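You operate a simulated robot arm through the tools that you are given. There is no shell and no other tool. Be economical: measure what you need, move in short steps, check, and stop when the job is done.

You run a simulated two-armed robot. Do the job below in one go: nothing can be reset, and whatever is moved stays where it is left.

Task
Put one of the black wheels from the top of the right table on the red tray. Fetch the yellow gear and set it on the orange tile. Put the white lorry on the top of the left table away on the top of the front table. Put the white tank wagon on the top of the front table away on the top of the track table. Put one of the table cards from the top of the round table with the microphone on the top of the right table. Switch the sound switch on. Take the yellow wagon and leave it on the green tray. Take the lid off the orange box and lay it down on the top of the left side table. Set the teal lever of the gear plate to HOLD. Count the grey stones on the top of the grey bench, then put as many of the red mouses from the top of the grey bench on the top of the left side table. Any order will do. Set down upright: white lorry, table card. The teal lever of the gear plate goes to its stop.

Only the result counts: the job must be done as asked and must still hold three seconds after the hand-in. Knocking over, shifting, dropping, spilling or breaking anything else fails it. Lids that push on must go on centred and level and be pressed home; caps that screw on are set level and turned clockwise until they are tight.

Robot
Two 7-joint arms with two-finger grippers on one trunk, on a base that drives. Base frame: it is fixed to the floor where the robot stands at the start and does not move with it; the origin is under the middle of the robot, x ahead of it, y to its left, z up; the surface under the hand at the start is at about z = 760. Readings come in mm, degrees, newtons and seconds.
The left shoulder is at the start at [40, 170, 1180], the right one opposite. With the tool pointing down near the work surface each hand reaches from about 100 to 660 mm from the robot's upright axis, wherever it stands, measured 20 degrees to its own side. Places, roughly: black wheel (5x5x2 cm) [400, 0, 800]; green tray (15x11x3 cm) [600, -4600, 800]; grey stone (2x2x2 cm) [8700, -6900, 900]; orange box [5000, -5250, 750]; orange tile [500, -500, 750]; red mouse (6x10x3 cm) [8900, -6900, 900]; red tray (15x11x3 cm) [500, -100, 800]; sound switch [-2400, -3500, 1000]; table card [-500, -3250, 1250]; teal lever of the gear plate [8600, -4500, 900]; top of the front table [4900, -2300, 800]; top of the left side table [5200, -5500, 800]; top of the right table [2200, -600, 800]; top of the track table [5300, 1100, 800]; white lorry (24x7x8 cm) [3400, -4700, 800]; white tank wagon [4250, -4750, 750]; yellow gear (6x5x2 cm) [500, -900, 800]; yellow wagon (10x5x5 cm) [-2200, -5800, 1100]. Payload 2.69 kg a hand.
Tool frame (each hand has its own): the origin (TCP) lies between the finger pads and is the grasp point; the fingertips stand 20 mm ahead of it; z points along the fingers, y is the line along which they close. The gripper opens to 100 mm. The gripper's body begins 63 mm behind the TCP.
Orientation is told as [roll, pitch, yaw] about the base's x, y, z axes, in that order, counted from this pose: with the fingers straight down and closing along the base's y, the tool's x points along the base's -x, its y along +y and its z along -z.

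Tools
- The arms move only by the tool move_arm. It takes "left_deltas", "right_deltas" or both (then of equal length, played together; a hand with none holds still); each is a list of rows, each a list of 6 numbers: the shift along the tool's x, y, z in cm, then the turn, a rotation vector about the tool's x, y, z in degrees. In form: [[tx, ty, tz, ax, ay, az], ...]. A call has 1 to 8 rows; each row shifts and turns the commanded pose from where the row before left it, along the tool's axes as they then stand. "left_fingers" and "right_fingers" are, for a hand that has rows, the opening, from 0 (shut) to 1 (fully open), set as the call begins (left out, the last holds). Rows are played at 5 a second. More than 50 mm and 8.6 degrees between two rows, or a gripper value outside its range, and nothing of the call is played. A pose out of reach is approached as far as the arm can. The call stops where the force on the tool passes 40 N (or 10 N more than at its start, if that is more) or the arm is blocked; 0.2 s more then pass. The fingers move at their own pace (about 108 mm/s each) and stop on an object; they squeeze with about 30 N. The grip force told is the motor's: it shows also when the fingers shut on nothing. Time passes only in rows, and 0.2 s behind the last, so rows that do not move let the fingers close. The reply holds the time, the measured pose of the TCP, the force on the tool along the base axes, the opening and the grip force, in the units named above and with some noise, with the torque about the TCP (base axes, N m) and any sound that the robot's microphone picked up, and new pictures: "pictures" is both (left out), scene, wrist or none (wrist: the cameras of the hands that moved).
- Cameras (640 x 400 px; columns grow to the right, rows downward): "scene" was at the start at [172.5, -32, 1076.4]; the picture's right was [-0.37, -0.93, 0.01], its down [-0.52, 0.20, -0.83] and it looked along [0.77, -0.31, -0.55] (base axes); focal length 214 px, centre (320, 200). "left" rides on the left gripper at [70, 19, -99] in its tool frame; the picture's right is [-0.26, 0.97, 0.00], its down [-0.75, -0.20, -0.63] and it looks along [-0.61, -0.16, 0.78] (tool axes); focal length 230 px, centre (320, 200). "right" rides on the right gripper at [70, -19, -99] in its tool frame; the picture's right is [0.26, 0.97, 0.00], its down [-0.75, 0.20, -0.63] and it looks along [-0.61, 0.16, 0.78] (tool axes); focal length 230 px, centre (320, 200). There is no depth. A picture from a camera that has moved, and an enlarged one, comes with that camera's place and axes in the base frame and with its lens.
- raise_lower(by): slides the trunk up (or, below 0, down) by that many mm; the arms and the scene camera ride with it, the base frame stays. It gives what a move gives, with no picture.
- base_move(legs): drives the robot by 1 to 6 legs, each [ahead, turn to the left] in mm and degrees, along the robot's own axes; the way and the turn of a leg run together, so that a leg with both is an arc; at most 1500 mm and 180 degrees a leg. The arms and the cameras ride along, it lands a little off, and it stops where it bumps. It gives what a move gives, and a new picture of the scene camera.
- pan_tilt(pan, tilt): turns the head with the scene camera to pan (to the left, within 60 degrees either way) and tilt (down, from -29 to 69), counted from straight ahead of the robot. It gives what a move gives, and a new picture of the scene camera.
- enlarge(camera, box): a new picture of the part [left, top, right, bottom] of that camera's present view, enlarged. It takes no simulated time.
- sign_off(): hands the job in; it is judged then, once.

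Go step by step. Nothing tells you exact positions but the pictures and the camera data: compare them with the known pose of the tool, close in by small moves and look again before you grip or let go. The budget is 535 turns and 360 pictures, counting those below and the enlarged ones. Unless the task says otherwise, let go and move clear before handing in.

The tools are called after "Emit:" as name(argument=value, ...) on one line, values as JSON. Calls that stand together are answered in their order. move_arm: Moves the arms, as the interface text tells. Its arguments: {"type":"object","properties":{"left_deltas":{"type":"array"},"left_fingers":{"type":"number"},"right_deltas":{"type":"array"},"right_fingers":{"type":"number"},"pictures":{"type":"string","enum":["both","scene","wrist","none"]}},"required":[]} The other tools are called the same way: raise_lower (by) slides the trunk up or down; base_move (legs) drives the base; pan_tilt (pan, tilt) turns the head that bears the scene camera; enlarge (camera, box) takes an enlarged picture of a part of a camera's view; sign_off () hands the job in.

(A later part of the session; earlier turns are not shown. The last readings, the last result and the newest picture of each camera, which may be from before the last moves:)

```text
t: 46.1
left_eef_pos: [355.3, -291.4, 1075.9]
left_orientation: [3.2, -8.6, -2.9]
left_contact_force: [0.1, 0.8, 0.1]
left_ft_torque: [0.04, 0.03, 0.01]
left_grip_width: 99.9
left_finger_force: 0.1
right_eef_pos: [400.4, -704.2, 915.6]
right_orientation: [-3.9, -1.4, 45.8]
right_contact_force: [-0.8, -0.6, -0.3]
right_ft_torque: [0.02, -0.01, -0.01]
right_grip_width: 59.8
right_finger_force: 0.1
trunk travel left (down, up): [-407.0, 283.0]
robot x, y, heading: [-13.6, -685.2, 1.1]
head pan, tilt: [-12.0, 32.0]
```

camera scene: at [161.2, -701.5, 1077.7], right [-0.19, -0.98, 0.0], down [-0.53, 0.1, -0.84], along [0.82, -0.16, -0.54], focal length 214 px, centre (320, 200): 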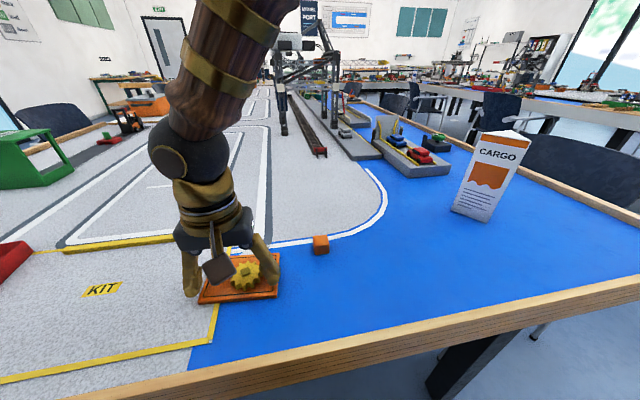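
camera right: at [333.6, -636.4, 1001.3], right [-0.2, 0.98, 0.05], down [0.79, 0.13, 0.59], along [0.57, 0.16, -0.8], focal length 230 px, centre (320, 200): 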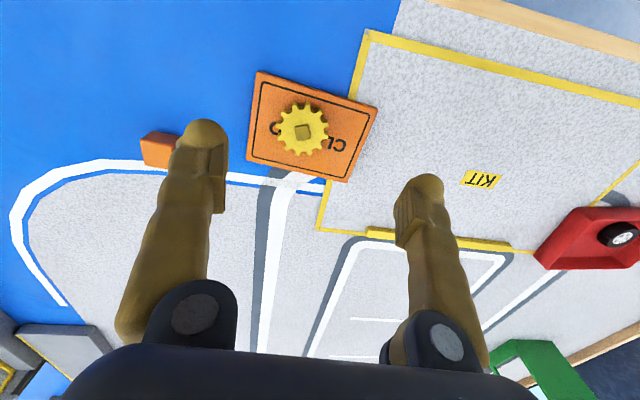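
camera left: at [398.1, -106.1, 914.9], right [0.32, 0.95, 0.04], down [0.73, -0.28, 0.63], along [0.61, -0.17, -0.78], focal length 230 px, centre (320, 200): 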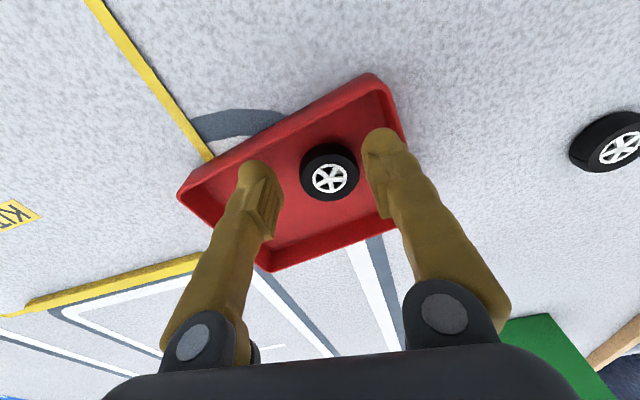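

Emit:
move_arm(right_deltas=[[0, 0, 0, 0, 0, -7.4], [0, 0, 0, 0, 0, -7.4], [0, 0, 0, 0, 0, -7.4], [0, 0, 0, 0, 0, -7.4], [0, 0, 0, 0, 0, -7.4], [0, 0, 0, 0, 0, -7.2], [0, 0, 0, 0, 0, 0], [0, 0, 0, 0, 0, 0]], pictures="wrist")

```text
t: 47.9
left_eef_pos: [354.6, -292.0, 1076.6]
left_orientation: [3.3, -8.6, -2.9]
left_contact_force: [0.1, -0.2, 0.0]
left_ft_torque: [0.01, 0.02, -0.04]
left_grip_width: 100.2
left_finger_force: 0.0
right_eef_pos: [401.6, -704.2, 917.3]
right_orientation: [-3.7, 1.6, 89.8]
right_contact_force: [-0.5, 0.9, 0.1]
right_ft_torque: [0.0, 0.01, -0.01]
right_grip_width: 60.0
right_finger_force: 0.0
trunk travel left (down, up): [-407.0, 283.0]
robot x, y, heading: [-11.1, -683.0, 1.1]
head pan, tilt: [-12.0, 32.0]
camera right: at [413.5, -771.0, 1018.4], right [-0.97, -0.26, -0.05], down [-0.24, 0.77, 0.59], along [-0.11, 0.59, -0.8], focal length 230 px, centre (320, 200)
```

right: 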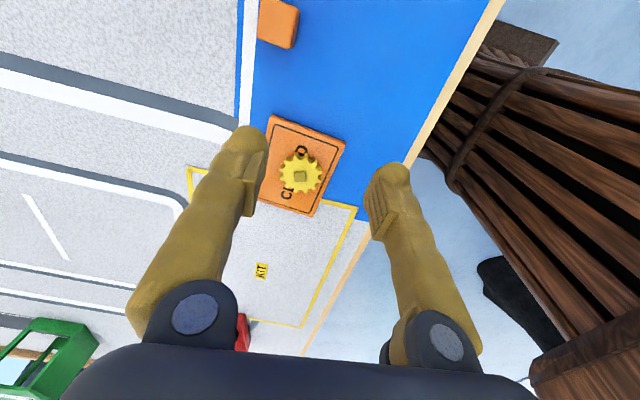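

The tile's right edge runs from [373,-674] to [457,-682]. I'll lower the fingers beside it.

Emit:
move_arm(right_deltas=[[1.0, -1.3, 0, 1.6, -3.7, 0], [0, 0, 4, 0, 0, 0], [0, 0, 4, 0, 0, 0], [0, 0, 3.5, 0, 0, 0], [0, 0, 0, 0, 0, 0]], pictures="wrist")

```text
t: 49.1
left_eef_pos: [354.9, -292.7, 1076.2]
left_orientation: [3.3, -8.6, -3.0]
left_contact_force: [0.3, -0.1, 0.3]
left_ft_torque: [0.01, -0.06, 0.0]
left_grip_width: 100.1
left_finger_force: 0.0
right_eef_pos: [427.2, -711.6, 803.7]
right_orientation: [-5.4, -2.0, 90.0]
right_contact_force: [-0.3, -0.1, 0.6]
right_ft_torque: [0.01, -0.05, -0.01]
right_grip_width: 59.7
right_finger_force: 0.0
trunk travel left (down, up): [-407.0, 283.0]
robot x, y, heading: [-11.3, -683.2, 1.1]
head pan, tilt: [-12.0, 32.0]
camera right: at [435.3, -783.1, 900.1], right [-0.96, -0.25, -0.1], down [-0.26, 0.73, 0.63], along [-0.09, 0.64, -0.77], focal length 230 px, centre (320, 200)
```

right: 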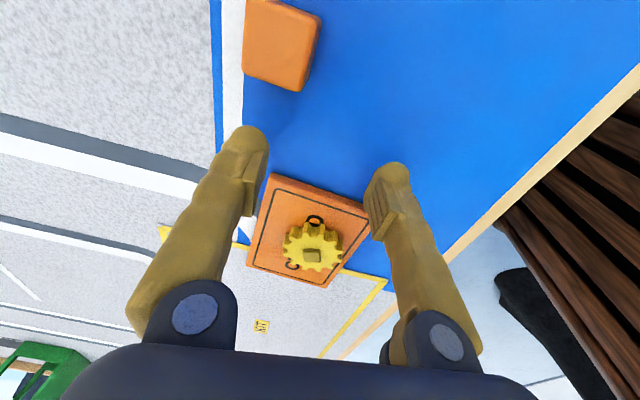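

I'll fix the hand's tilt and x, then lower the last bit.

Emit:
move_arm(right_deltas=[[0, 1.1, 0.5, -5.4, 2.0, 0], [0, 0, 1.2, 0, 0, 0], [0, 0, 0, 0, 0, 0]], pictures="wrist")

```text
t: 49.9
left_eef_pos: [355.1, -291.2, 1076.1]
left_orientation: [3.3, -8.6, -2.9]
left_contact_force: [0.4, -0.4, 0.2]
left_ft_torque: [0.01, 0.03, -0.01]
left_grip_width: 100.1
left_finger_force: 0.1
right_eef_pos: [416.2, -710.2, 784.4]
right_orientation: [0.1, 0.0, 89.9]
right_contact_force: [0.1, 0.5, 0.0]
right_ft_torque: [0.03, -0.03, -0.01]
right_grip_width: 60.0
right_finger_force: 0.0
trunk travel left (down, up): [-407.0, 283.0]
robot x, y, heading: [-12.2, -684.3, 1.0]
head pan, tilt: [-12.0, 32.0]
camera right: at [434.9, -779.7, 883.9], right [-0.97, -0.26, 0.0], down [-0.2, 0.75, 0.63], along [-0.16, 0.61, -0.78], focal length 230 px, centre (320, 200)
```

right: 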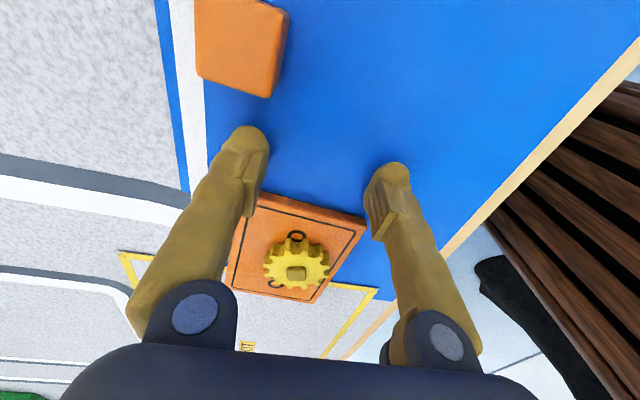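

Now I'll push the tile gently in +y.

Emit:
move_arm(right_deltas=[[-1.2, 0, 0.1, 0, 0, 0], [-1, 0, 0, 0, 0, 0], [-1, 0, 0, 0, 0, 0], [-1, 0, 0, 0, 0, 0], [-0.8, 0, 0, 0, 0, 0], [0, 0, 0, 0, 0, 0]], pictures="wrist")

```text
t: 51.3
left_eef_pos: [355.5, -291.9, 1073.8]
left_orientation: [3.3, -8.5, -2.9]
left_contact_force: [-0.8, -0.1, -0.3]
left_ft_torque: [0.01, 0.0, 0.0]
left_grip_width: 100.3
left_finger_force: 0.0
right_eef_pos: [421.9, -665.0, 786.5]
right_orientation: [0.1, -0.5, 88.7]
right_contact_force: [-0.8, 0.4, 3.5]
right_ft_torque: [0.0, -0.2, -0.01]
right_grip_width: 59.9
right_finger_force: 0.1
trunk travel left (down, up): [-407.0, 283.0]
robot x, y, heading: [-11.5, -685.3, 1.1]
head pan, tilt: [-12.0, 32.0]
camera right: at [437.7, -735.5, 884.4], right [-0.97, -0.24, 0.0], down [-0.18, 0.75, 0.64], along [-0.15, 0.62, -0.77], focal length 230 px, centre (320, 200)
```

right: 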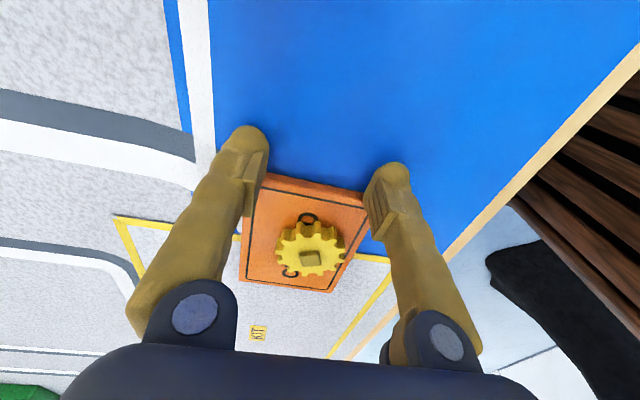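

The tile follows and has squared up, with its edge at y≈-654. I'll push another 12 mm.

Emit:
move_arm(right_deltas=[[-0.6, 0, 0, 0, 0, 0], [-0.6, 0, 0, 0, 0, 0], [0, 0, 0, 0, 0, 0]], pictures="none")

```text
t: 52.1
left_eef_pos: [354.9, -292.4, 1075.1]
left_orientation: [3.2, -8.6, -2.9]
left_contact_force: [0.1, 0.7, -0.1]
left_ft_torque: [-0.01, 0.0, -0.03]
left_grip_width: 100.0
left_finger_force: 0.0
right_eef_pos: [425.3, -659.3, 786.5]
right_orientation: [0.2, -0.7, 87.6]
right_contact_force: [0.6, -0.7, 0.5]
right_ft_torque: [0.02, 0.01, 0.02]
right_grip_width: 60.0
right_finger_force: 0.1
trunk travel left (down, up): [-407.0, 283.0]
robot x, y, heading: [-12.9, -684.4, 1.3]
head pan, tilt: [-12.0, 32.0]
```

Emit:
move_arm(right_deltas=[[-0.6, 0.4, 0, 0, 0, -2], [-0.2, 0, 0, 0, 0, 0], [0, 0, 0, 0, 0, 0]], pictures="wrist")

```text
t: 52.9
left_eef_pos: [355.4, -290.9, 1076.1]
left_orientation: [3.3, -8.6, -3.0]
left_contact_force: [0.3, -0.1, -0.1]
left_ft_torque: [-0.04, 0.02, 0.01]
left_grip_width: 100.2
left_finger_force: 0.1
right_eef_pos: [420.8, -652.8, 786.0]
right_orientation: [0.3, -0.5, 89.6]
right_contact_force: [1.1, 0.6, 0.6]
right_ft_torque: [0.01, -0.01, -0.01]
right_grip_width: 60.3
right_finger_force: 0.0
trunk travel left (down, up): [-407.0, 283.0]
robot x, y, heading: [-9.1, -688.5, 1.2]
head pan, tilt: [-12.0, 32.0]
camera right: at [439.6, -722.8, 883.4], right [-0.97, -0.25, 0.0], down [-0.19, 0.75, 0.64], along [-0.16, 0.62, -0.77], focal length 230 px, centre (320, 200)
```

right: 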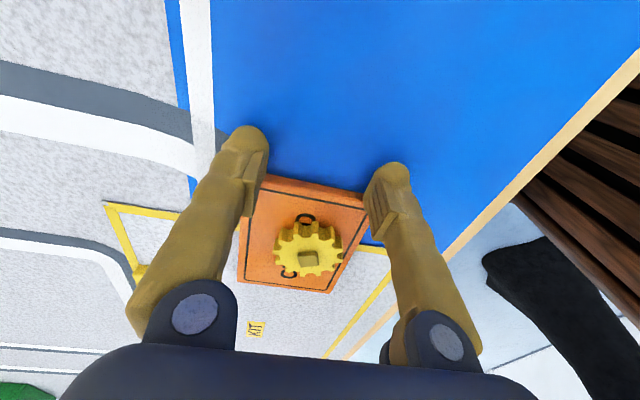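

The tile edge is back at y≈-641. I'll back off, rise and look.

Emit:
move_arm(right_deltas=[[2, 0, 0, 0, 0, 0], [0, 0, -4, 0, 0, 0], [0, 0, -5, 0, 0, 0], [0, 0, -5, 0, 0, 8], [3, 0, -3, 0, 0, 8], [4, 0, 0, 0, 0, 8], [4, 0, 0, 0, 0, 8], [4, 0, 0, 0, 0, 8]], right_fingers=0.6, pictures="none")

Emit:
move_arm(right_deltas=[[3, 0, 0, 0, 0, 8], [3, 0, 0, 0, 0, 8], [3, 0, 0, 0, 0, 8], [3, 0, 0, 0, 0, 8], [3, 0, 0, 0, 0, 8], [0, 0, 0, 0, 0, 8], [0, 0, 0, 0, 0, 0]], pictures="scene")

```text
t: 54.7
left_eef_pos: [354.5, -293.0, 1075.8]
left_orientation: [3.3, -8.7, -2.9]
left_contact_force: [-0.3, -0.2, -0.2]
left_ft_torque: [0.0, 0.0, 0.0]
left_grip_width: 100.0
left_finger_force: 0.1
right_eef_pos: [363.4, -802.3, 955.1]
right_orientation: [0.1, 0.0, 51.7]
right_contact_force: [-0.8, -0.8, -0.2]
right_ft_torque: [-0.03, -0.02, 0.0]
right_grip_width: 59.9
right_finger_force: 0.1
trunk travel left (down, up): [-407.0, 283.0]
robot x, y, heading: [-18.2, -686.0, 0.8]
head pan, tilt: [-12.0, 32.0]
```

```text
t: 56.3
left_eef_pos: [354.3, -292.0, 1075.2]
left_orientation: [3.3, -8.6, -2.9]
left_contact_force: [0.4, -0.3, 0.5]
left_ft_torque: [-0.01, 0.01, -0.03]
left_grip_width: 99.9
left_finger_force: 0.1
right_eef_pos: [267.9, -884.6, 953.7]
right_orientation: [0.2, -1.0, 3.9]
right_contact_force: [-0.4, -0.5, -0.3]
right_ft_torque: [0.0, -0.01, -0.03]
right_grip_width: 60.0
right_finger_force: 0.1
right hand out of reach, approached as far as the arm can: row 5
trunk travel left (down, up): [-407.0, 283.0]
robot x, y, heading: [-13.6, -684.1, 0.9]
head pan, tilt: [-12.0, 32.0]
camera scene: at [164.0, -700.3, 1077.3], right [-0.19, -0.98, 0.0], down [-0.53, 0.1, -0.84], along [0.82, -0.16, -0.54], focal length 214 px, centre (320, 200)
```

scene: 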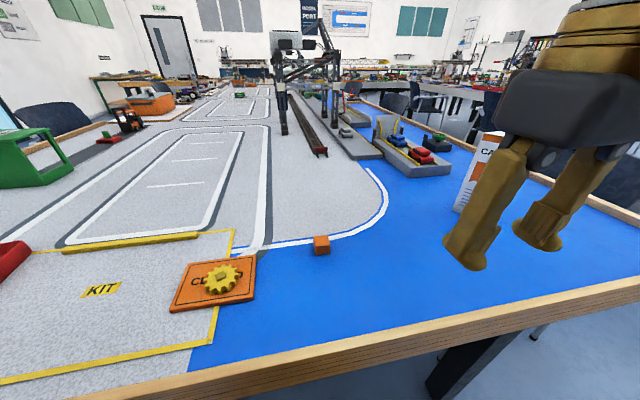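

The tile is back within a few millimetres and the gear sits on it. I'll spread the right arm to a driving posture and back away.

Emit:
move_arm(right_deltas=[[0, -4, -2, 0, 0, 4], [-1.5, -4, -1.5, 0, 0, 0], [-2, -4, -1, 0, 0, 0], [-2, -4, -1, 0, 0, 0], [-2, -2, 0, 0, 0, 0], [0, 0, 0, 0, 0, 0]], right_fingers=1, pictures="none")

Emit:
base_move(legs=[[-280, 0], [0, -90]])

Emit:
pan_tilt(pan=0, tilt=10)

```text
t: 57.7
left_eef_pos: [354.8, -291.4, 1075.7]
left_orientation: [3.2, -8.5, -2.9]
left_contact_force: [-0.3, 0.3, -1.0]
left_ft_torque: [-0.03, 0.03, 0.0]
left_grip_width: 100.0
left_finger_force: 0.0
right_eef_pos: [336.5, -1063.6, 1009.4]
right_orientation: [0.2, 0.1, 0.0]
right_contact_force: [0.0, 0.3, 0.1]
right_ft_torque: [-0.01, -0.01, -0.02]
right_grip_width: 100.2
right_finger_force: 0.2
trunk travel left (down, up): [-407.0, 283.0]
robot x, y, heading: [-15.5, -687.8, 1.0]
head pan, tilt: [-12.0, 32.0]
```

```text
t: 63.6
left_eef_pos: [97.1, -1066.4, 1075.4]
left_orientation: [3.3, -8.6, -93.9]
left_contact_force: [-0.3, 0.6, 0.1]
left_ft_torque: [0.0, 0.0, -0.01]
left_grip_width: 99.7
left_finger_force: 0.2
right_eef_pos: [-674.0, -1034.7, 1008.9]
right_orientation: [0.1, 0.2, -91.1]
right_contact_force: [0.2, 0.8, -0.2]
right_ft_torque: [0.0, -0.02, 0.02]
right_grip_width: 100.2
right_finger_force: 0.0
trunk travel left (down, up): [-407.0, 283.0]
robot x, y, heading: [-284.7, -688.4, -90.1]
head pan, tilt: [-12.0, 32.0]
camera scene: at [-300.7, -865.5, 1077.4], right [-0.98, 0.21, 0.0], down [0.11, 0.53, -0.84], along [-0.18, -0.82, -0.54], focal length 214 px, centre (320, 200)
```

scene: 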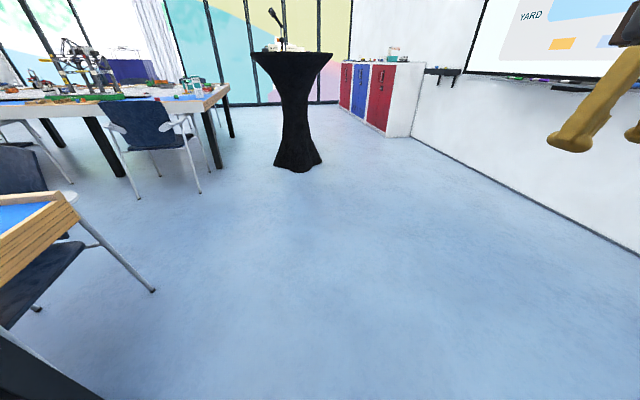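

```text
t: 64.5
left_eef_pos: [96.8, -1044.8, 1066.7]
left_orientation: [2.9, -7.0, -93.9]
left_contact_force: [-0.5, 0.4, -0.4]
left_ft_torque: [0.0, 0.03, 0.01]
left_grip_width: 100.1
left_finger_force: 0.0
right_eef_pos: [-673.4, -1020.1, 1014.5]
right_orientation: [0.2, -0.8, -91.0]
right_contact_force: [-0.7, 0.1, 1.0]
right_ft_torque: [0.0, 0.02, 0.01]
right_grip_width: 99.8
right_finger_force: 0.0
trunk travel left (down, up): [-407.0, 283.0]
robot x, y, heading: [-281.5, -690.3, -90.1]
head pan, tilt: [0.0, 10.0]
camera scene: at [-281.7, -872.4, 1112.5], right [-1.0, 0.0, 0.0], down [0.0, 0.19, -0.98], along [0.0, -0.98, -0.19], focal length 214 px, centre (320, 200)
```

scene: 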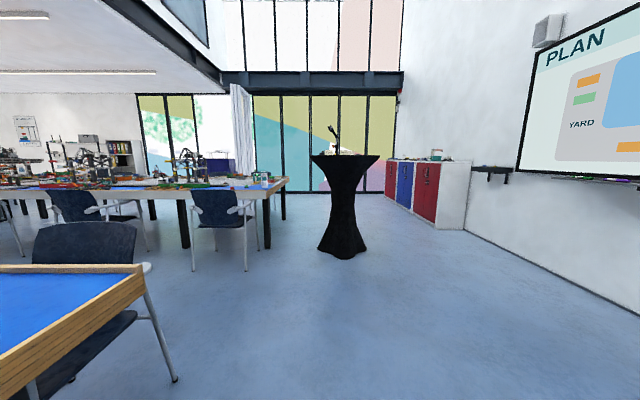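

The round table stands at about [-570,-3300] with its top at z≈1120. I'll drive toward it and raise the trunk.

Emit:
base_move(legs=[[0, -6], [1500, 0]])

Emit:
raise_lower(by=280)

Emit:
pan_tilt(pan=0, tilt=25)

```text
t: 72.5
left_eef_pos: [-109.0, -2591.1, 1068.6]
left_orientation: [3.1, -7.2, -100.1]
left_contact_force: [-0.5, -0.3, -0.2]
left_ft_torque: [0.0, -0.01, 0.0]
left_grip_width: 100.0
left_finger_force: 0.0
right_eef_pos: [-870.8, -2481.0, 1013.8]
right_orientation: [0.2, -0.8, -97.4]
right_contact_force: [-1.7, -0.5, 0.2]
right_ft_torque: [-0.01, 0.03, 0.02]
right_grip_width: 100.2
right_finger_force: 0.2
trunk travel left (down, up): [-407.0, 283.0]
robot x, y, heading: [-447.2, -2198.7, -96.1]
head pan, tilt: [0.0, 10.0]
camera scene: at [-465.9, -2376.9, 1112.7], right [-0.99, 0.11, 0.0], down [0.02, 0.19, -0.98], along [-0.11, -0.98, -0.19], focal length 214 px, centre (320, 200)
```

scene: 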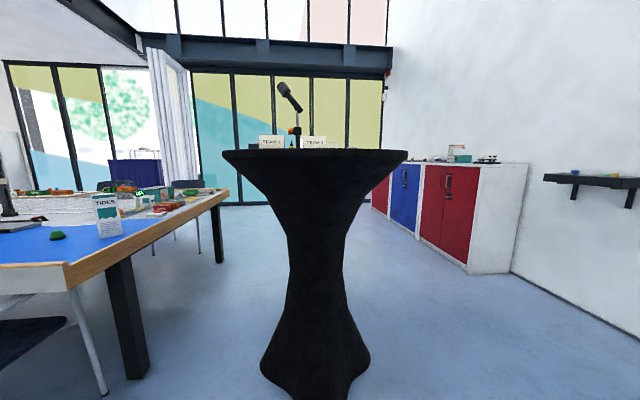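

```text
t: 75.3
left_eef_pos: [-107.2, -2566.8, 1329.6]
left_orientation: [2.7, -3.8, -100.2]
left_contact_force: [-0.2, -0.3, -0.6]
left_ft_torque: [0.0, 0.03, -0.01]
left_grip_width: 99.8
left_finger_force: 0.0
right_eef_pos: [-868.4, -2466.5, 1300.0]
right_orientation: [0.4, -1.8, -97.5]
right_contact_force: [0.0, 0.0, -0.2]
right_ft_torque: [-0.02, 0.02, -0.03]
right_grip_width: 100.0
right_finger_force: 0.1
trunk travel left (down, up): [-687.0, 3.0]
robot x, y, heading: [-443.6, -2197.1, -96.5]
head pan, tilt: [0.0, 10.0]
```

```text
t: 76.1
left_eef_pos: [-107.5, -2566.8, 1331.2]
left_orientation: [2.8, -3.8, -100.3]
left_contact_force: [0.4, 0.0, 0.4]
left_ft_torque: [0.01, -0.01, 0.02]
left_grip_width: 99.8
left_finger_force: 0.1
right_eef_pos: [-868.6, -2465.9, 1299.1]
right_orientation: [0.3, -1.8, -97.5]
right_contact_force: [0.2, -0.6, -0.4]
right_ft_torque: [-0.02, 0.0, 0.02]
right_grip_width: 99.9
right_finger_force: 0.0
trunk travel left (down, up): [-687.0, 3.0]
robot x, y, heading: [-447.9, -2197.1, -96.3]
head pan, tilt: [0.0, 25.0]
camera scene: at [-466.2, -2380.1, 1368.4], right [-0.99, 0.11, 0.0], down [0.05, 0.43, -0.9], along [-0.1, -0.89, -0.44], focal length 214 px, centre (320, 200)
```

scene: 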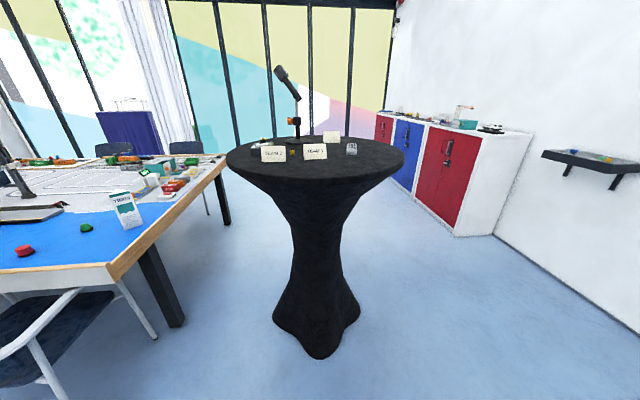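

I see three table cards on the round table, so I'm zooming in.

Emit:
enlarge(camera="scene", box=[220, 110, 420, 235])

```text
3.20 times, centred on (320, 172) of scene
camera zoom: at [-466.2, -2380.1, 1368.4], right [-0.99, 0.11, 0.0], down [0.05, 0.43, -0.9], along [-0.1, -0.89, -0.44], focal length 686 px, centre (320, 288)
```

zoom: 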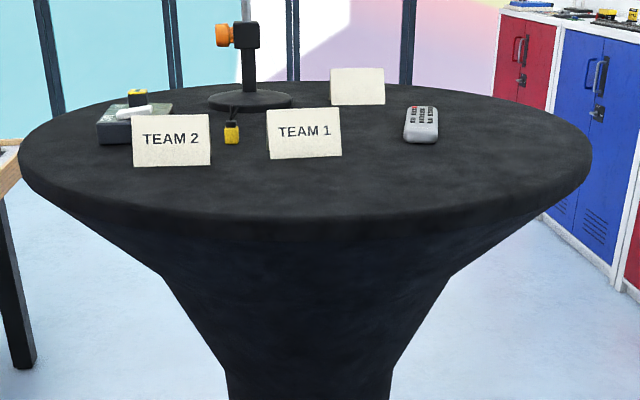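

TEAM 1 stands near [-544,-3238] and TEAM 2 near [-377,-3218], both facing me. I'll drive closer for a detailed look.

Emit:
base_move(legs=[[480, 0]])

Emit:
pan_tilt(pan=0, tilt=32)

```text
t: 78.9
left_eef_pos: [-167.0, -3047.1, 1331.0]
left_orientation: [2.8, -3.9, -100.9]
left_contact_force: [0.5, 0.2, 0.7]
left_ft_torque: [-0.03, -0.03, 0.02]
left_grip_width: 99.6
left_finger_force: 0.0
right_eef_pos: [-928.2, -2937.9, 1298.6]
right_orientation: [0.3, -1.7, -98.1]
right_contact_force: [-0.2, 0.3, 0.5]
right_ft_torque: [-0.01, -0.01, 0.02]
right_grip_width: 99.9
right_finger_force: 0.0
trunk travel left (down, up): [-687.0, 3.0]
robot x, y, heading: [-506.9, -2674.1, -97.0]
head pan, tilt: [0.0, 25.0]
camera scene: at [-524.1, -2857.2, 1368.3], right [-0.99, 0.12, 0.0], down [0.05, 0.43, -0.9], along [-0.11, -0.89, -0.44], focal length 214 px, centre (320, 200)
```

scene: 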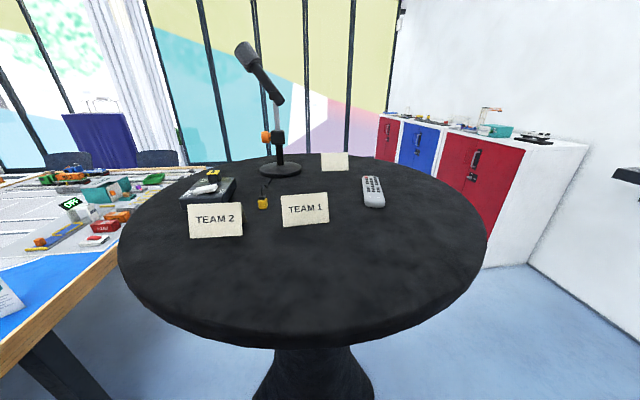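

```text
t: 79.6
left_eef_pos: [-164.2, -3018.3, 1316.1]
left_orientation: [2.4, -0.6, -100.8]
left_contact_force: [0.3, 1.0, -1.3]
left_ft_torque: [0.01, -0.01, 0.01]
left_grip_width: 99.9
left_finger_force: 0.0
right_eef_pos: [-924.1, -2918.8, 1304.4]
right_orientation: [0.6, -2.7, -98.2]
right_contact_force: [-1.1, 0.1, 0.3]
right_ft_torque: [0.01, 0.01, 0.02]
right_grip_width: 99.9
right_finger_force: 0.2
trunk travel left (down, up): [-687.0, 3.0]
robot x, y, heading: [-503.3, -2673.6, -96.8]
head pan, tilt: [0.0, 32.0]
camera scene: at [-523.8, -2854.8, 1357.3], right [-0.99, 0.12, 0.0], down [0.07, 0.54, -0.84], along [-0.1, -0.83, -0.54], focal length 214 px, centre (320, 200)
```

scene: 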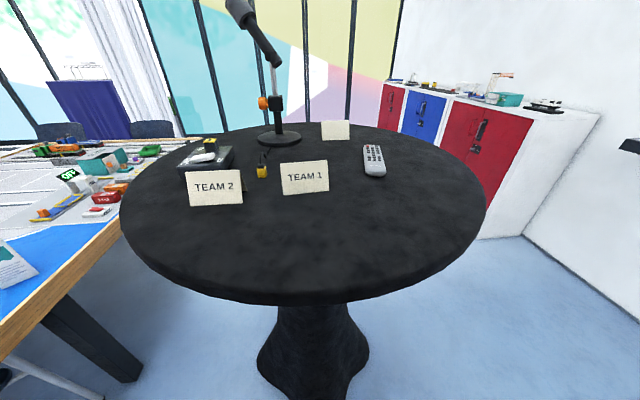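

TEAM 2 near [-372,-3205] suits the left hand. I'm zooming to see its shape.

Emit:
enlarge(camera="scene", box=[160, 130, 350, 250])

```text
3.33 times, centred on (255, 190) of scene
camera zoom: at [-523.8, -2854.8, 1357.3], right [-0.99, 0.12, 0.0], down [0.07, 0.54, -0.84], along [-0.1, -0.83, -0.54], focal length 715 px, centre (537, 233)
```

zoom: 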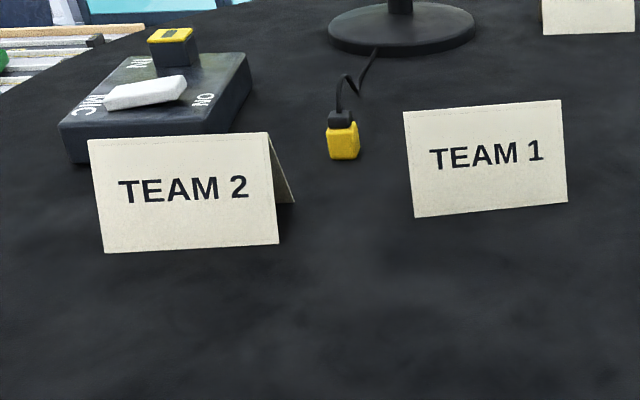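

The tent card measures about 95×44×58 mm and is centred at [-373,-3226]. I'll turn the left hand so it closes front to back.

Emit:
move_arm(left_deltas=[[0, 0, 0, 0, 0, 8], [0, 0, 0, 0, 0, 8], [0, 0, 0, 0, 0, 8], [0, 0, 0, 0, 0, 8], [0, 0, 0, 0, 0, 8], [0, 0, 0, 0, 0, 8], [0, 0, 0, 0, 0, 8], [0, 0, 0, 0, 0, 8]], left_fingers=0.9, pictures="none")

Emit:
move_arm(left_deltas=[[0, 0, 0, 0, 0, 8], [0, 0, 0, 0, 0, 7], [0, 0, 0, 0, 0, 0], [0, 0, 0, 0, 0, 0]], pictures="none")

```text
t: 81.4
left_eef_pos: [-164.3, -3024.0, 1328.5]
left_orientation: [4.1, 0.9, -164.9]
left_contact_force: [-0.7, 0.5, 0.2]
left_ft_torque: [-0.02, 0.02, -0.01]
left_grip_width: 89.8
left_finger_force: 0.1
right_eef_pos: [-923.9, -2917.7, 1303.8]
right_orientation: [0.6, -2.9, -98.2]
right_contact_force: [0.7, 0.1, -0.1]
right_ft_torque: [-0.01, 0.02, -0.02]
right_grip_width: 100.1
right_finger_force: 0.0
trunk travel left (down, up): [-687.0, 3.0]
robot x, y, heading: [-502.6, -2676.5, -97.1]
head pan, tilt: [0.0, 32.0]
```

```text
t: 82.4
left_eef_pos: [-164.5, -3023.8, 1329.6]
left_orientation: [3.7, 2.0, -179.8]
left_contact_force: [0.3, -0.5, -0.3]
left_ft_torque: [0.01, -0.01, 0.01]
left_grip_width: 90.0
left_finger_force: 0.0
right_eef_pos: [-924.3, -2918.5, 1302.4]
right_orientation: [0.5, -2.9, -98.3]
right_contact_force: [0.2, 0.4, 0.2]
right_ft_torque: [0.01, -0.02, 0.02]
right_grip_width: 100.0
right_finger_force: 0.1
trunk travel left (down, up): [-687.0, 3.0]
robot x, y, heading: [-502.1, -2674.6, -97.0]
head pan, tilt: [0.0, 32.0]
```

Emit:
move_arm(left_deltas=[[-3.48, 3.37, 0, 3.7, -2, 0], [-3.48, 3.37, 0, 0, 0, 0], [-3.48, 3.37, 0, 0, 0, 0], [-3.48, 3.37, 0, 0, 0, 0], [-3.48, 3.37, 0, 0, 0, 0], [-3.48, 3.37, 0, 0, 0, 0], [0, 0, 2.5, 0, 0, 0], [0, 0, 0, 0, 0, 0]], pictures="both")

```text
t: 84.2
left_eef_pos: [-371.8, -3230.9, 1317.6]
left_orientation: [1.5, -0.2, -179.9]
left_contact_force: [-0.7, -0.4, -0.5]
left_ft_torque: [0.06, -0.01, 0.01]
left_grip_width: 89.9
left_finger_force: 0.1
right_eef_pos: [-925.3, -2918.3, 1303.1]
right_orientation: [0.5, -2.7, -98.1]
right_contact_force: [0.3, 0.0, -0.5]
right_ft_torque: [0.04, 0.01, 0.01]
right_grip_width: 99.9
right_finger_force: 0.2
trunk travel left (down, up): [-687.0, 3.0]
robot x, y, heading: [-503.4, -2674.4, -97.1]
head pan, tilt: [0.0, 32.0]
camera scene: at [-524.2, -2854.0, 1357.3], right [-0.99, 0.12, 0.0], down [0.07, 0.54, -0.84], along [-0.1, -0.83, -0.54], focal length 214 px, centre (320, 200)
camera left: at [-302.3, -3246.3, 1417.0], right [-0.25, -0.97, 0.03], down [-0.75, 0.21, 0.63], along [-0.61, 0.14, -0.78], focal length 230 px, centre (320, 200)
```

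scene: 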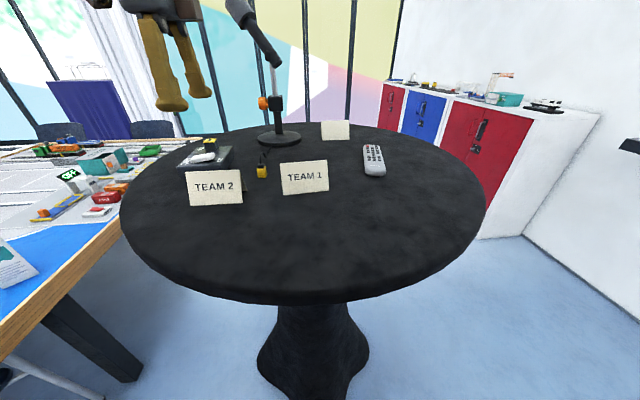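
left: 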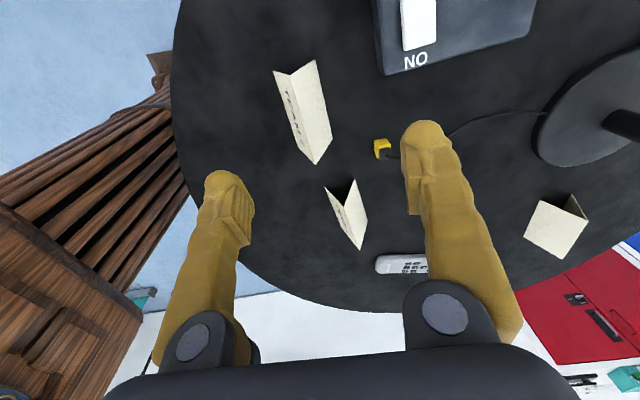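

From above, the card is centred at about [-379,-3217] with its ridge 4° off. I'll align and lower in stages.

Emit:
move_arm(left_deltas=[[-0.7, -1.4, 2, 1.5, 0, 4], [0, 0, 4, 0, 0, 0], [0, 0, 4, 0, 0, 0], [0, 0, 0, 0, 0, 0]], pictures="wrist")

```text
t: 85.2
left_eef_pos: [-379.6, -3217.0, 1218.3]
left_orientation: [0.0, -0.1, 176.4]
left_contact_force: [-0.5, 0.2, -0.2]
left_ft_torque: [0.01, -0.03, -0.01]
left_grip_width: 90.1
left_finger_force: 0.0
right_eef_pos: [-924.1, -2916.9, 1303.6]
right_orientation: [0.6, -2.9, -98.1]
right_contact_force: [0.2, 0.7, -0.2]
right_ft_torque: [-0.02, 0.04, 0.0]
right_grip_width: 99.9
right_finger_force: 0.2
trunk travel left (down, up): [-687.0, 3.0]
robot x, y, heading: [-503.2, -2670.9, -97.0]
head pan, tilt: [0.0, 32.0]
camera left: at [-311.3, -3239.7, 1317.2], right [-0.32, -0.95, 0.0], down [-0.73, 0.25, 0.63], along [-0.6, 0.2, -0.78], focal length 230 px, centre (320, 200)
```

left: 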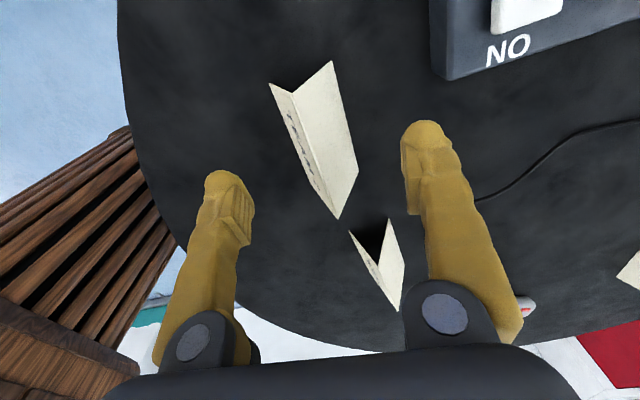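

Well aligned. I'll lower to the grip height and close.

Emit:
move_arm(left_deltas=[[-0.3, 0, 3, 0, 0, -1], [0, 0, 2.7, 0, 0, 0], [0, 0, 0, 0, 0, 0]], pictures="none")

Emit:
move_arm(left_deltas=[[0, 0, 0, 0, 0, 0], [0, 0, 0, 0, 0, 0], [0, 0, 0, 0, 0, 0]], left_fingers=0, pictures="wrist")

```text
t: 86.0
left_eef_pos: [-382.9, -3218.6, 1159.3]
left_orientation: [0.0, -0.1, 177.3]
left_contact_force: [-0.4, -0.2, 0.7]
left_ft_torque: [0.02, -0.02, 0.02]
left_grip_width: 90.0
left_finger_force: 0.1
right_eef_pos: [-924.9, -2918.0, 1303.7]
right_orientation: [0.5, -2.8, -98.2]
right_contact_force: [0.8, 0.3, 0.5]
right_ft_torque: [-0.01, 0.0, -0.01]
right_grip_width: 99.9
right_finger_force: 0.1
trunk travel left (down, up): [-687.0, 3.0]
robot x, y, heading: [-503.8, -2672.1, -96.9]
head pan, tilt: [0.0, 32.0]
```

```text
t: 86.8
left_eef_pos: [-382.0, -3219.2, 1160.2]
left_orientation: [0.0, -0.1, 177.3]
left_contact_force: [-0.4, -0.2, -0.3]
left_ft_torque: [0.03, -0.02, 0.02]
left_grip_width: 35.8
left_finger_force: 30.3
right_eef_pos: [-924.4, -2917.6, 1304.4]
right_orientation: [0.4, -2.8, -98.2]
right_contact_force: [0.4, -0.6, -0.6]
right_ft_torque: [-0.02, -0.02, -0.01]
right_grip_width: 99.8
right_finger_force: 0.0
trunk travel left (down, up): [-687.0, 3.0]
robot x, y, heading: [-502.3, -2673.3, -97.1]
head pan, tilt: [0.0, 32.0]
camera left: at [-313.8, -3241.1, 1258.9], right [-0.3, -0.95, 0.0], down [-0.74, 0.24, 0.63], along [-0.6, 0.19, -0.78], focal length 230 px, centre (320, 200)
```

left: 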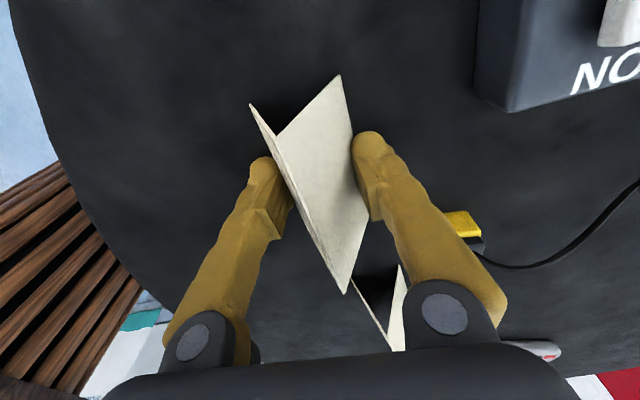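

Gripped. I'll lift gently and check that it holds.

Emit:
move_arm(left_deltas=[[0, 0, -1, 0, 0, 0], [0, 0, -2, 0, 0, 0], [0, 0, -3, 0, 0, 0], [0, 0, -4, 0, 0, 0], [0, 0, 0, 0, 0, 0]], pictures="wrist")

```text
t: 88.0
left_eef_pos: [-382.8, -3218.8, 1260.9]
left_orientation: [-0.1, -0.1, 177.1]
left_contact_force: [0.0, 0.2, -0.6]
left_ft_torque: [0.01, 0.0, -0.02]
left_grip_width: 34.9
left_finger_force: 29.5
right_eef_pos: [-924.7, -2918.1, 1302.5]
right_orientation: [0.4, -2.7, -98.1]
right_contact_force: [0.5, 0.3, -0.8]
right_ft_torque: [0.03, -0.02, 0.03]
right_grip_width: 100.1
right_finger_force: 0.0
trunk travel left (down, up): [-687.0, 3.0]
robot x, y, heading: [-504.2, -2673.1, -97.1]
head pan, tilt: [0.0, 32.0]
camera left: at [-313.3, -3241.0, 1359.9], right [-0.3, -0.95, 0.0], down [-0.74, 0.24, 0.63], along [-0.6, 0.19, -0.78], focal length 230 px, centre (320, 200)
```

left: 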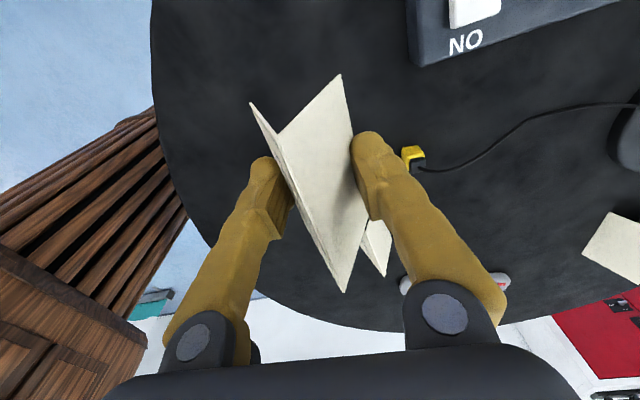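

The card is held firmly. I'll draw the hand back a bit and drive backward toward the right table.

Emit:
move_arm(left_deltas=[[0, -3, -2, 0, 0, 0], [0, -3, 0, 0, 0, 0], [0, -3, 0, 0, 0, 0], [0, 0, 0, 0, 0, 0]], pictures="none")

Emit:
base_move(legs=[[-1500, 0], [-130, 0], [0, 97]])

Emit:
raise_lower(by=-280)

```text
t: 89.0
left_eef_pos: [-378.1, -3126.9, 1280.2]
left_orientation: [-0.1, -0.1, 177.2]
left_contact_force: [0.6, -0.1, 0.4]
left_ft_torque: [0.02, -0.02, 0.01]
left_grip_width: 34.4
left_finger_force: 30.7
right_eef_pos: [-924.3, -2917.6, 1303.6]
right_orientation: [0.5, -2.9, -98.3]
right_contact_force: [0.0, -0.3, 0.3]
right_ft_torque: [-0.02, -0.01, -0.02]
right_grip_width: 99.9
right_finger_force: 0.1
trunk travel left (down, up): [-687.0, 3.0]
robot x, y, heading: [-505.4, -2671.0, -96.9]
head pan, tilt: [0.0, 32.0]
```

```text
t: 101.4
left_eef_pos: [162.6, -927.8, 1279.5]
left_orientation: [0.0, -0.1, -89.0]
left_contact_force: [0.0, 0.3, -1.3]
left_ft_torque: [-0.02, 0.02, -0.01]
left_grip_width: 26.6
left_finger_force: 29.5
right_eef_pos: [-7.9, -1486.5, 1303.7]
right_orientation: [0.4, -2.8, -4.4]
right_contact_force: [0.3, -0.2, 0.5]
right_ft_torque: [0.0, 0.0, -0.02]
right_grip_width: 100.0
right_finger_force: 0.0
trunk travel left (down, up): [-687.0, 3.0]
robot x, y, heading: [-280.2, -1091.1, -3.1]
head pan, tilt: [0.0, 32.0]
camera scene: at [-96.9, -1100.6, 1357.3], right [-0.06, -1.0, 0.0], down [-0.54, 0.03, -0.84], along [0.84, -0.05, -0.54], focal length 214 px, centre (320, 200)
```

scene: 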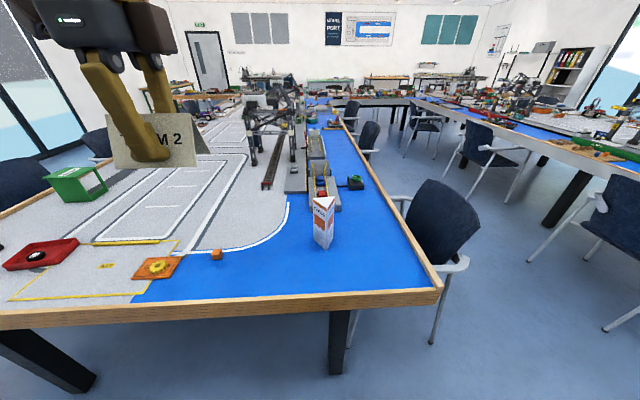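

```text
t: 104.2
left_eef_pos: [141.6, -926.5, 1005.8]
left_orientation: [0.9, -0.2, -89.0]
left_contact_force: [0.7, -0.6, -0.6]
left_ft_torque: [-0.02, -0.01, -0.01]
left_grip_width: 25.0
left_finger_force: 30.9
right_eef_pos: [-33.0, -1484.9, 1021.8]
right_orientation: [0.5, -2.4, -4.4]
right_contact_force: [0.1, 0.4, -0.4]
right_ft_torque: [-0.01, 0.02, 0.01]
right_grip_width: 99.7
right_finger_force: 0.0
trunk travel left (down, up): [-407.0, 283.0]
robot x, y, heading: [-280.0, -1090.4, -3.1]
head pan, tilt: [0.0, 32.0]
```

The card slides slowly in the grip, so I'll set it down promptly.

Emit:
base_move(legs=[[290, 0]])

Emit:
move_arm(left_deltas=[[0, 0, 4, 0, 0, 0], [0, 0, 4, 0, 0, 0], [0, 0, 4, 0, 0, 0], [0, 0, 3, 0, 0, 0], [0, 0, 0, 0, 0, 0]], pictures="both")

```text
t: 106.2
left_eef_pos: [433.8, -940.3, 1006.3]
left_orientation: [0.8, -0.1, -88.7]
left_contact_force: [1.2, -0.9, 1.1]
left_ft_torque: [-0.01, 0.01, 0.01]
left_grip_width: 23.7
left_finger_force: 29.9
right_eef_pos: [260.3, -1498.7, 1021.8]
right_orientation: [0.5, -2.3, -4.1]
right_contact_force: [0.1, -0.4, -0.2]
right_ft_torque: [0.0, 0.03, 0.0]
right_grip_width: 99.7
right_finger_force: 0.1
trunk travel left (down, up): [-407.0, 283.0]
robot x, y, heading: [11.0, -1107.9, -3.2]
head pan, tilt: [0.0, 32.0]
camera scene: at [190.5, -1115.6, 1077.1], right [-0.05, -1.0, 0.0], down [-0.54, 0.03, -0.84], along [0.84, -0.04, -0.55], focal length 214 px, centre (320, 200)
```

scene: 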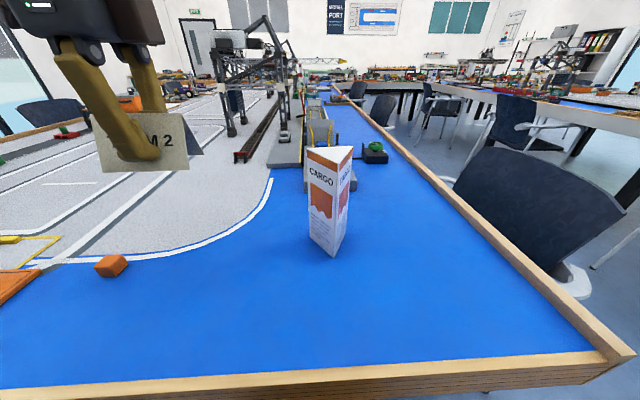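

```text
t: 107.4
left_eef_pos: [422.6, -940.7, 861.8]
left_orientation: [1.8, -0.2, -88.6]
left_contact_force: [0.0, 0.8, -0.7]
left_ft_torque: [0.01, 0.01, -0.02]
left_grip_width: 23.2
left_finger_force: 29.7
right_eef_pos: [236.6, -1497.7, 1014.0]
right_orientation: [0.6, 0.0, -4.1]
right_contact_force: [-0.4, 0.2, -0.1]
right_ft_torque: [-0.01, 0.01, 0.01]
right_grip_width: 100.1
right_finger_force: 0.0
trunk travel left (down, up): [-407.0, 283.0]
robot x, y, heading: [11.2, -1108.2, -3.2]
head pan, tilt: [0.0, 32.0]
camera scene: at [189.3, -1115.6, 1077.4], right [-0.05, -1.0, 0.0], down [-0.54, 0.03, -0.84], along [0.84, -0.04, -0.54], focal length 214 px, centre (320, 200)
camera left: at [435.5, -869.5, 961.7], right [0.97, -0.23, 0.03], down [-0.2, -0.75, 0.63], along [-0.12, -0.61, -0.78], focal length 230 px, centre (320, 200)
```

scene: 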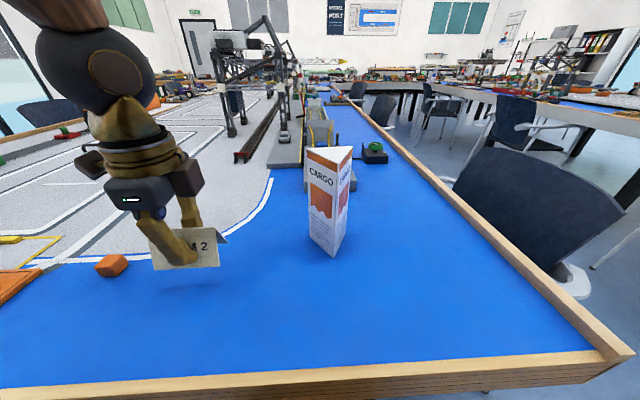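
left: 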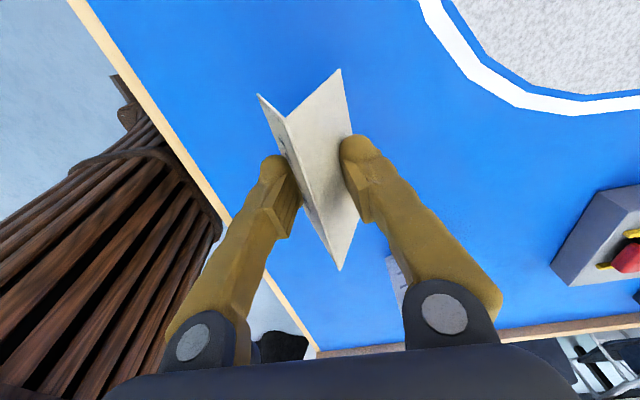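

Emit:
move_arm(left_deltas=[[0, 0, 3, -1.8, 0, 0], [0, 0, 1, 0, 0, 0], [0, 0, 0.6, 0, 0, 0], [0, 0, 0, 0, 0, 0]], pictures="none")

Emit:
enlarge(camera="scene", box=[80, 160, 300, 300])

```text
t: 108.4
left_eef_pos: [423.9, -938.4, 817.4]
left_orientation: [3.5, -0.2, -88.6]
left_contact_force: [-0.1, 0.3, -0.7]
left_ft_torque: [-0.01, -0.01, -0.02]
left_grip_width: 22.7
left_finger_force: 29.9
right_eef_pos: [233.9, -1497.9, 1014.7]
right_orientation: [0.7, -0.1, -4.1]
right_contact_force: [-0.1, 0.1, 0.2]
right_ft_torque: [0.02, -0.06, 0.0]
right_grip_width: 99.9
right_finger_force: 0.1
trunk travel left (down, up): [-407.0, 283.0]
robot x, y, heading: [10.1, -1106.7, -2.9]
head pan, tilt: [0.0, 32.0]
```

```text
2.86 times, centred on (190, 230) of scene
camera zoom: at [189.3, -1115.5, 1077.3], right [-0.05, -1.0, 0.0], down [-0.54, 0.03, -0.84], along [0.84, -0.04, -0.54], focal length 613 px, centre (691, 114)
```

zoom: 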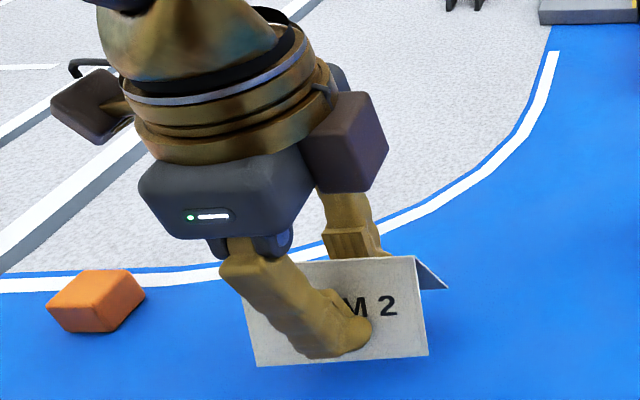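

Emit:
move_arm(left_deltas=[[0, 0, 0.2, 3.5, 0, 0], [0, 0, 0.3, 0, 0, 0], [0, 0, 0.2, 0, 0, 0], [0, 0, 0, 0, 0, 0]], pictures="none")

Emit:
enlarge(camera="scene", box=[80, 160, 300, 300])

```text
t: 109.4
left_eef_pos: [424.0, -940.5, 810.6]
left_orientation: [0.1, -0.2, -88.6]
left_contact_force: [0.0, -0.4, -0.6]
left_ft_torque: [0.04, 0.0, -0.02]
left_grip_width: 21.9
left_finger_force: 29.7
right_eef_pos: [236.1, -1497.1, 1014.7]
right_orientation: [0.6, -0.2, -4.1]
right_contact_force: [-0.2, 0.3, 0.7]
right_ft_torque: [0.01, 0.01, 0.01]
right_grip_width: 100.0
right_finger_force: 0.2
trunk travel left (down, up): [-407.0, 283.0]
robot x, y, heading: [7.9, -1108.1, -3.0]
head pan, tilt: [0.0, 32.0]
```

```text
2.86 times, centred on (190, 230) of scene
camera zoom: at [189.3, -1115.7, 1077.3], right [-0.05, -1.0, 0.0], down [-0.54, 0.03, -0.84], along [0.84, -0.04, -0.54], focal length 613 px, centre (691, 114)
```

zoom: 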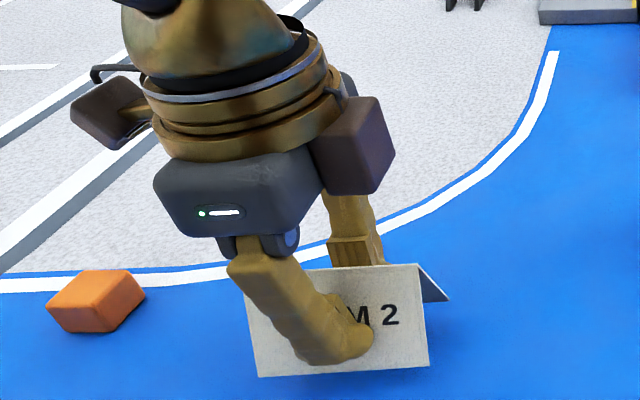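

Still just above the table, so I continue in small steps until I feel contact.

Emit:
move_arm(left_deltas=[[0, 0, 0.3, 0, 0, 0], [0, 0, 0.3, 0, 0, 0], [0, 0, 0, 0, 0, 0]], pictures="none")

Emit:
move_arm(left_deltas=[[0, 0, 0.3, 0, 0, 0], [0, 0, 0, 0, 0, 0]], pictures="none")

Emit:
enlarge(camera="scene", box=[80, 160, 300, 300])

```text
t: 110.2
left_eef_pos: [425.7, -939.5, 804.8]
left_orientation: [0.1, -0.2, -88.6]
left_contact_force: [0.1, 0.8, 0.6]
left_ft_torque: [0.03, -0.01, 0.03]
left_grip_width: 21.2
left_finger_force: 30.0
right_eef_pos: [236.0, -1498.3, 1013.7]
right_orientation: [0.6, -0.1, -4.1]
right_contact_force: [-0.5, 0.8, 0.2]
right_ft_torque: [0.02, -0.02, 0.01]
right_grip_width: 100.1
right_finger_force: 0.0
trunk travel left (down, up): [-407.0, 283.0]
robot x, y, heading: [12.4, -1107.9, -3.1]
head pan, tilt: [0.0, 32.0]
```

```text
t: 110.8
left_eef_pos: [424.7, -938.8, 801.5]
left_orientation: [0.1, -0.2, -88.6]
left_contact_force: [0.0, 0.0, -0.9]
left_ft_torque: [0.03, -0.03, -0.01]
left_grip_width: 20.9
left_finger_force: 30.0
right_eef_pos: [235.3, -1497.6, 1015.1]
right_orientation: [0.6, -0.1, -4.1]
right_contact_force: [-0.7, 0.8, -0.4]
right_ft_torque: [-0.01, 0.04, 0.01]
right_grip_width: 100.2
right_finger_force: 0.1
trunk travel left (down, up): [-407.0, 283.0]
robot x, y, heading: [6.9, -1108.5, -3.0]
head pan, tilt: [0.0, 32.0]
```

```text
2.86 times, centred on (190, 230) of scene
camera zoom: at [189.4, -1115.6, 1077.3], right [-0.05, -1.0, 0.0], down [-0.54, 0.03, -0.84], along [0.84, -0.04, -0.54], focal length 613 px, centre (691, 114)
```

zoom: 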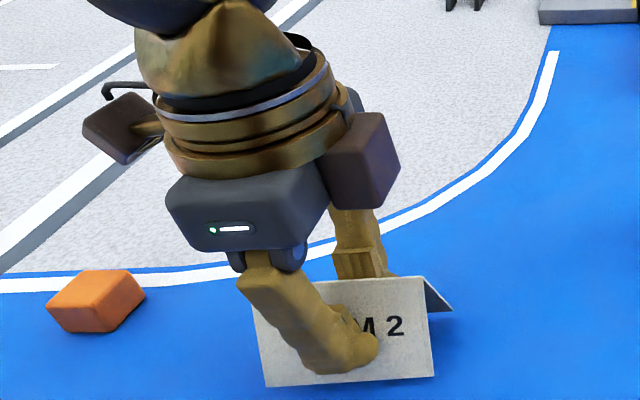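

Emit:
move_arm(left_deltas=[[0, 0, 0.3, 0, 0, 0], [0, 0, 0.3, 0, 0, 0], [0, 0, 0, 0, 0, 0]], pictures="none")

Emit:
move_arm(left_deltas=[[0, 0, 0.3, 0, 0, 0], [0, 0, 0, 0, 0, 0]], pictures="none")

```text
t: 111.6
left_eef_pos: [424.1, -940.0, 795.2]
left_orientation: [0.1, -0.1, -88.6]
left_contact_force: [-0.2, 0.5, 4.4]
left_ft_torque: [0.02, 0.0, 0.01]
left_grip_width: 20.4
left_finger_force: 29.6
right_eef_pos: [235.3, -1497.1, 1014.5]
right_orientation: [0.7, -0.1, -4.0]
right_contact_force: [-0.9, -0.7, 0.6]
right_ft_torque: [-0.03, -0.01, 0.0]
right_grip_width: 100.0
right_finger_force: 0.0
trunk travel left (down, up): [-407.0, 283.0]
robot x, y, heading: [13.7, -1106.7, -3.0]
head pan, tilt: [0.0, 32.0]
```

```text
t: 112.2
left_eef_pos: [424.6, -938.9, 795.0]
left_orientation: [0.4, -0.1, -88.6]
left_contact_force: [-1.2, 0.8, 37.1]
left_ft_torque: [0.03, 0.05, 0.01]
left_grip_width: 18.7
left_finger_force: 30.1
right_eef_pos: [233.8, -1498.3, 1015.5]
right_orientation: [0.6, -0.2, -4.1]
right_contact_force: [-0.5, -0.1, 1.5]
right_ft_torque: [0.02, 0.01, -0.02]
right_grip_width: 100.2
right_finger_force: 0.0
trunk travel left (down, up): [-407.0, 283.0]
robot x, y, heading: [10.6, -1106.0, -3.1]
head pan, tilt: [0.0, 32.0]
```

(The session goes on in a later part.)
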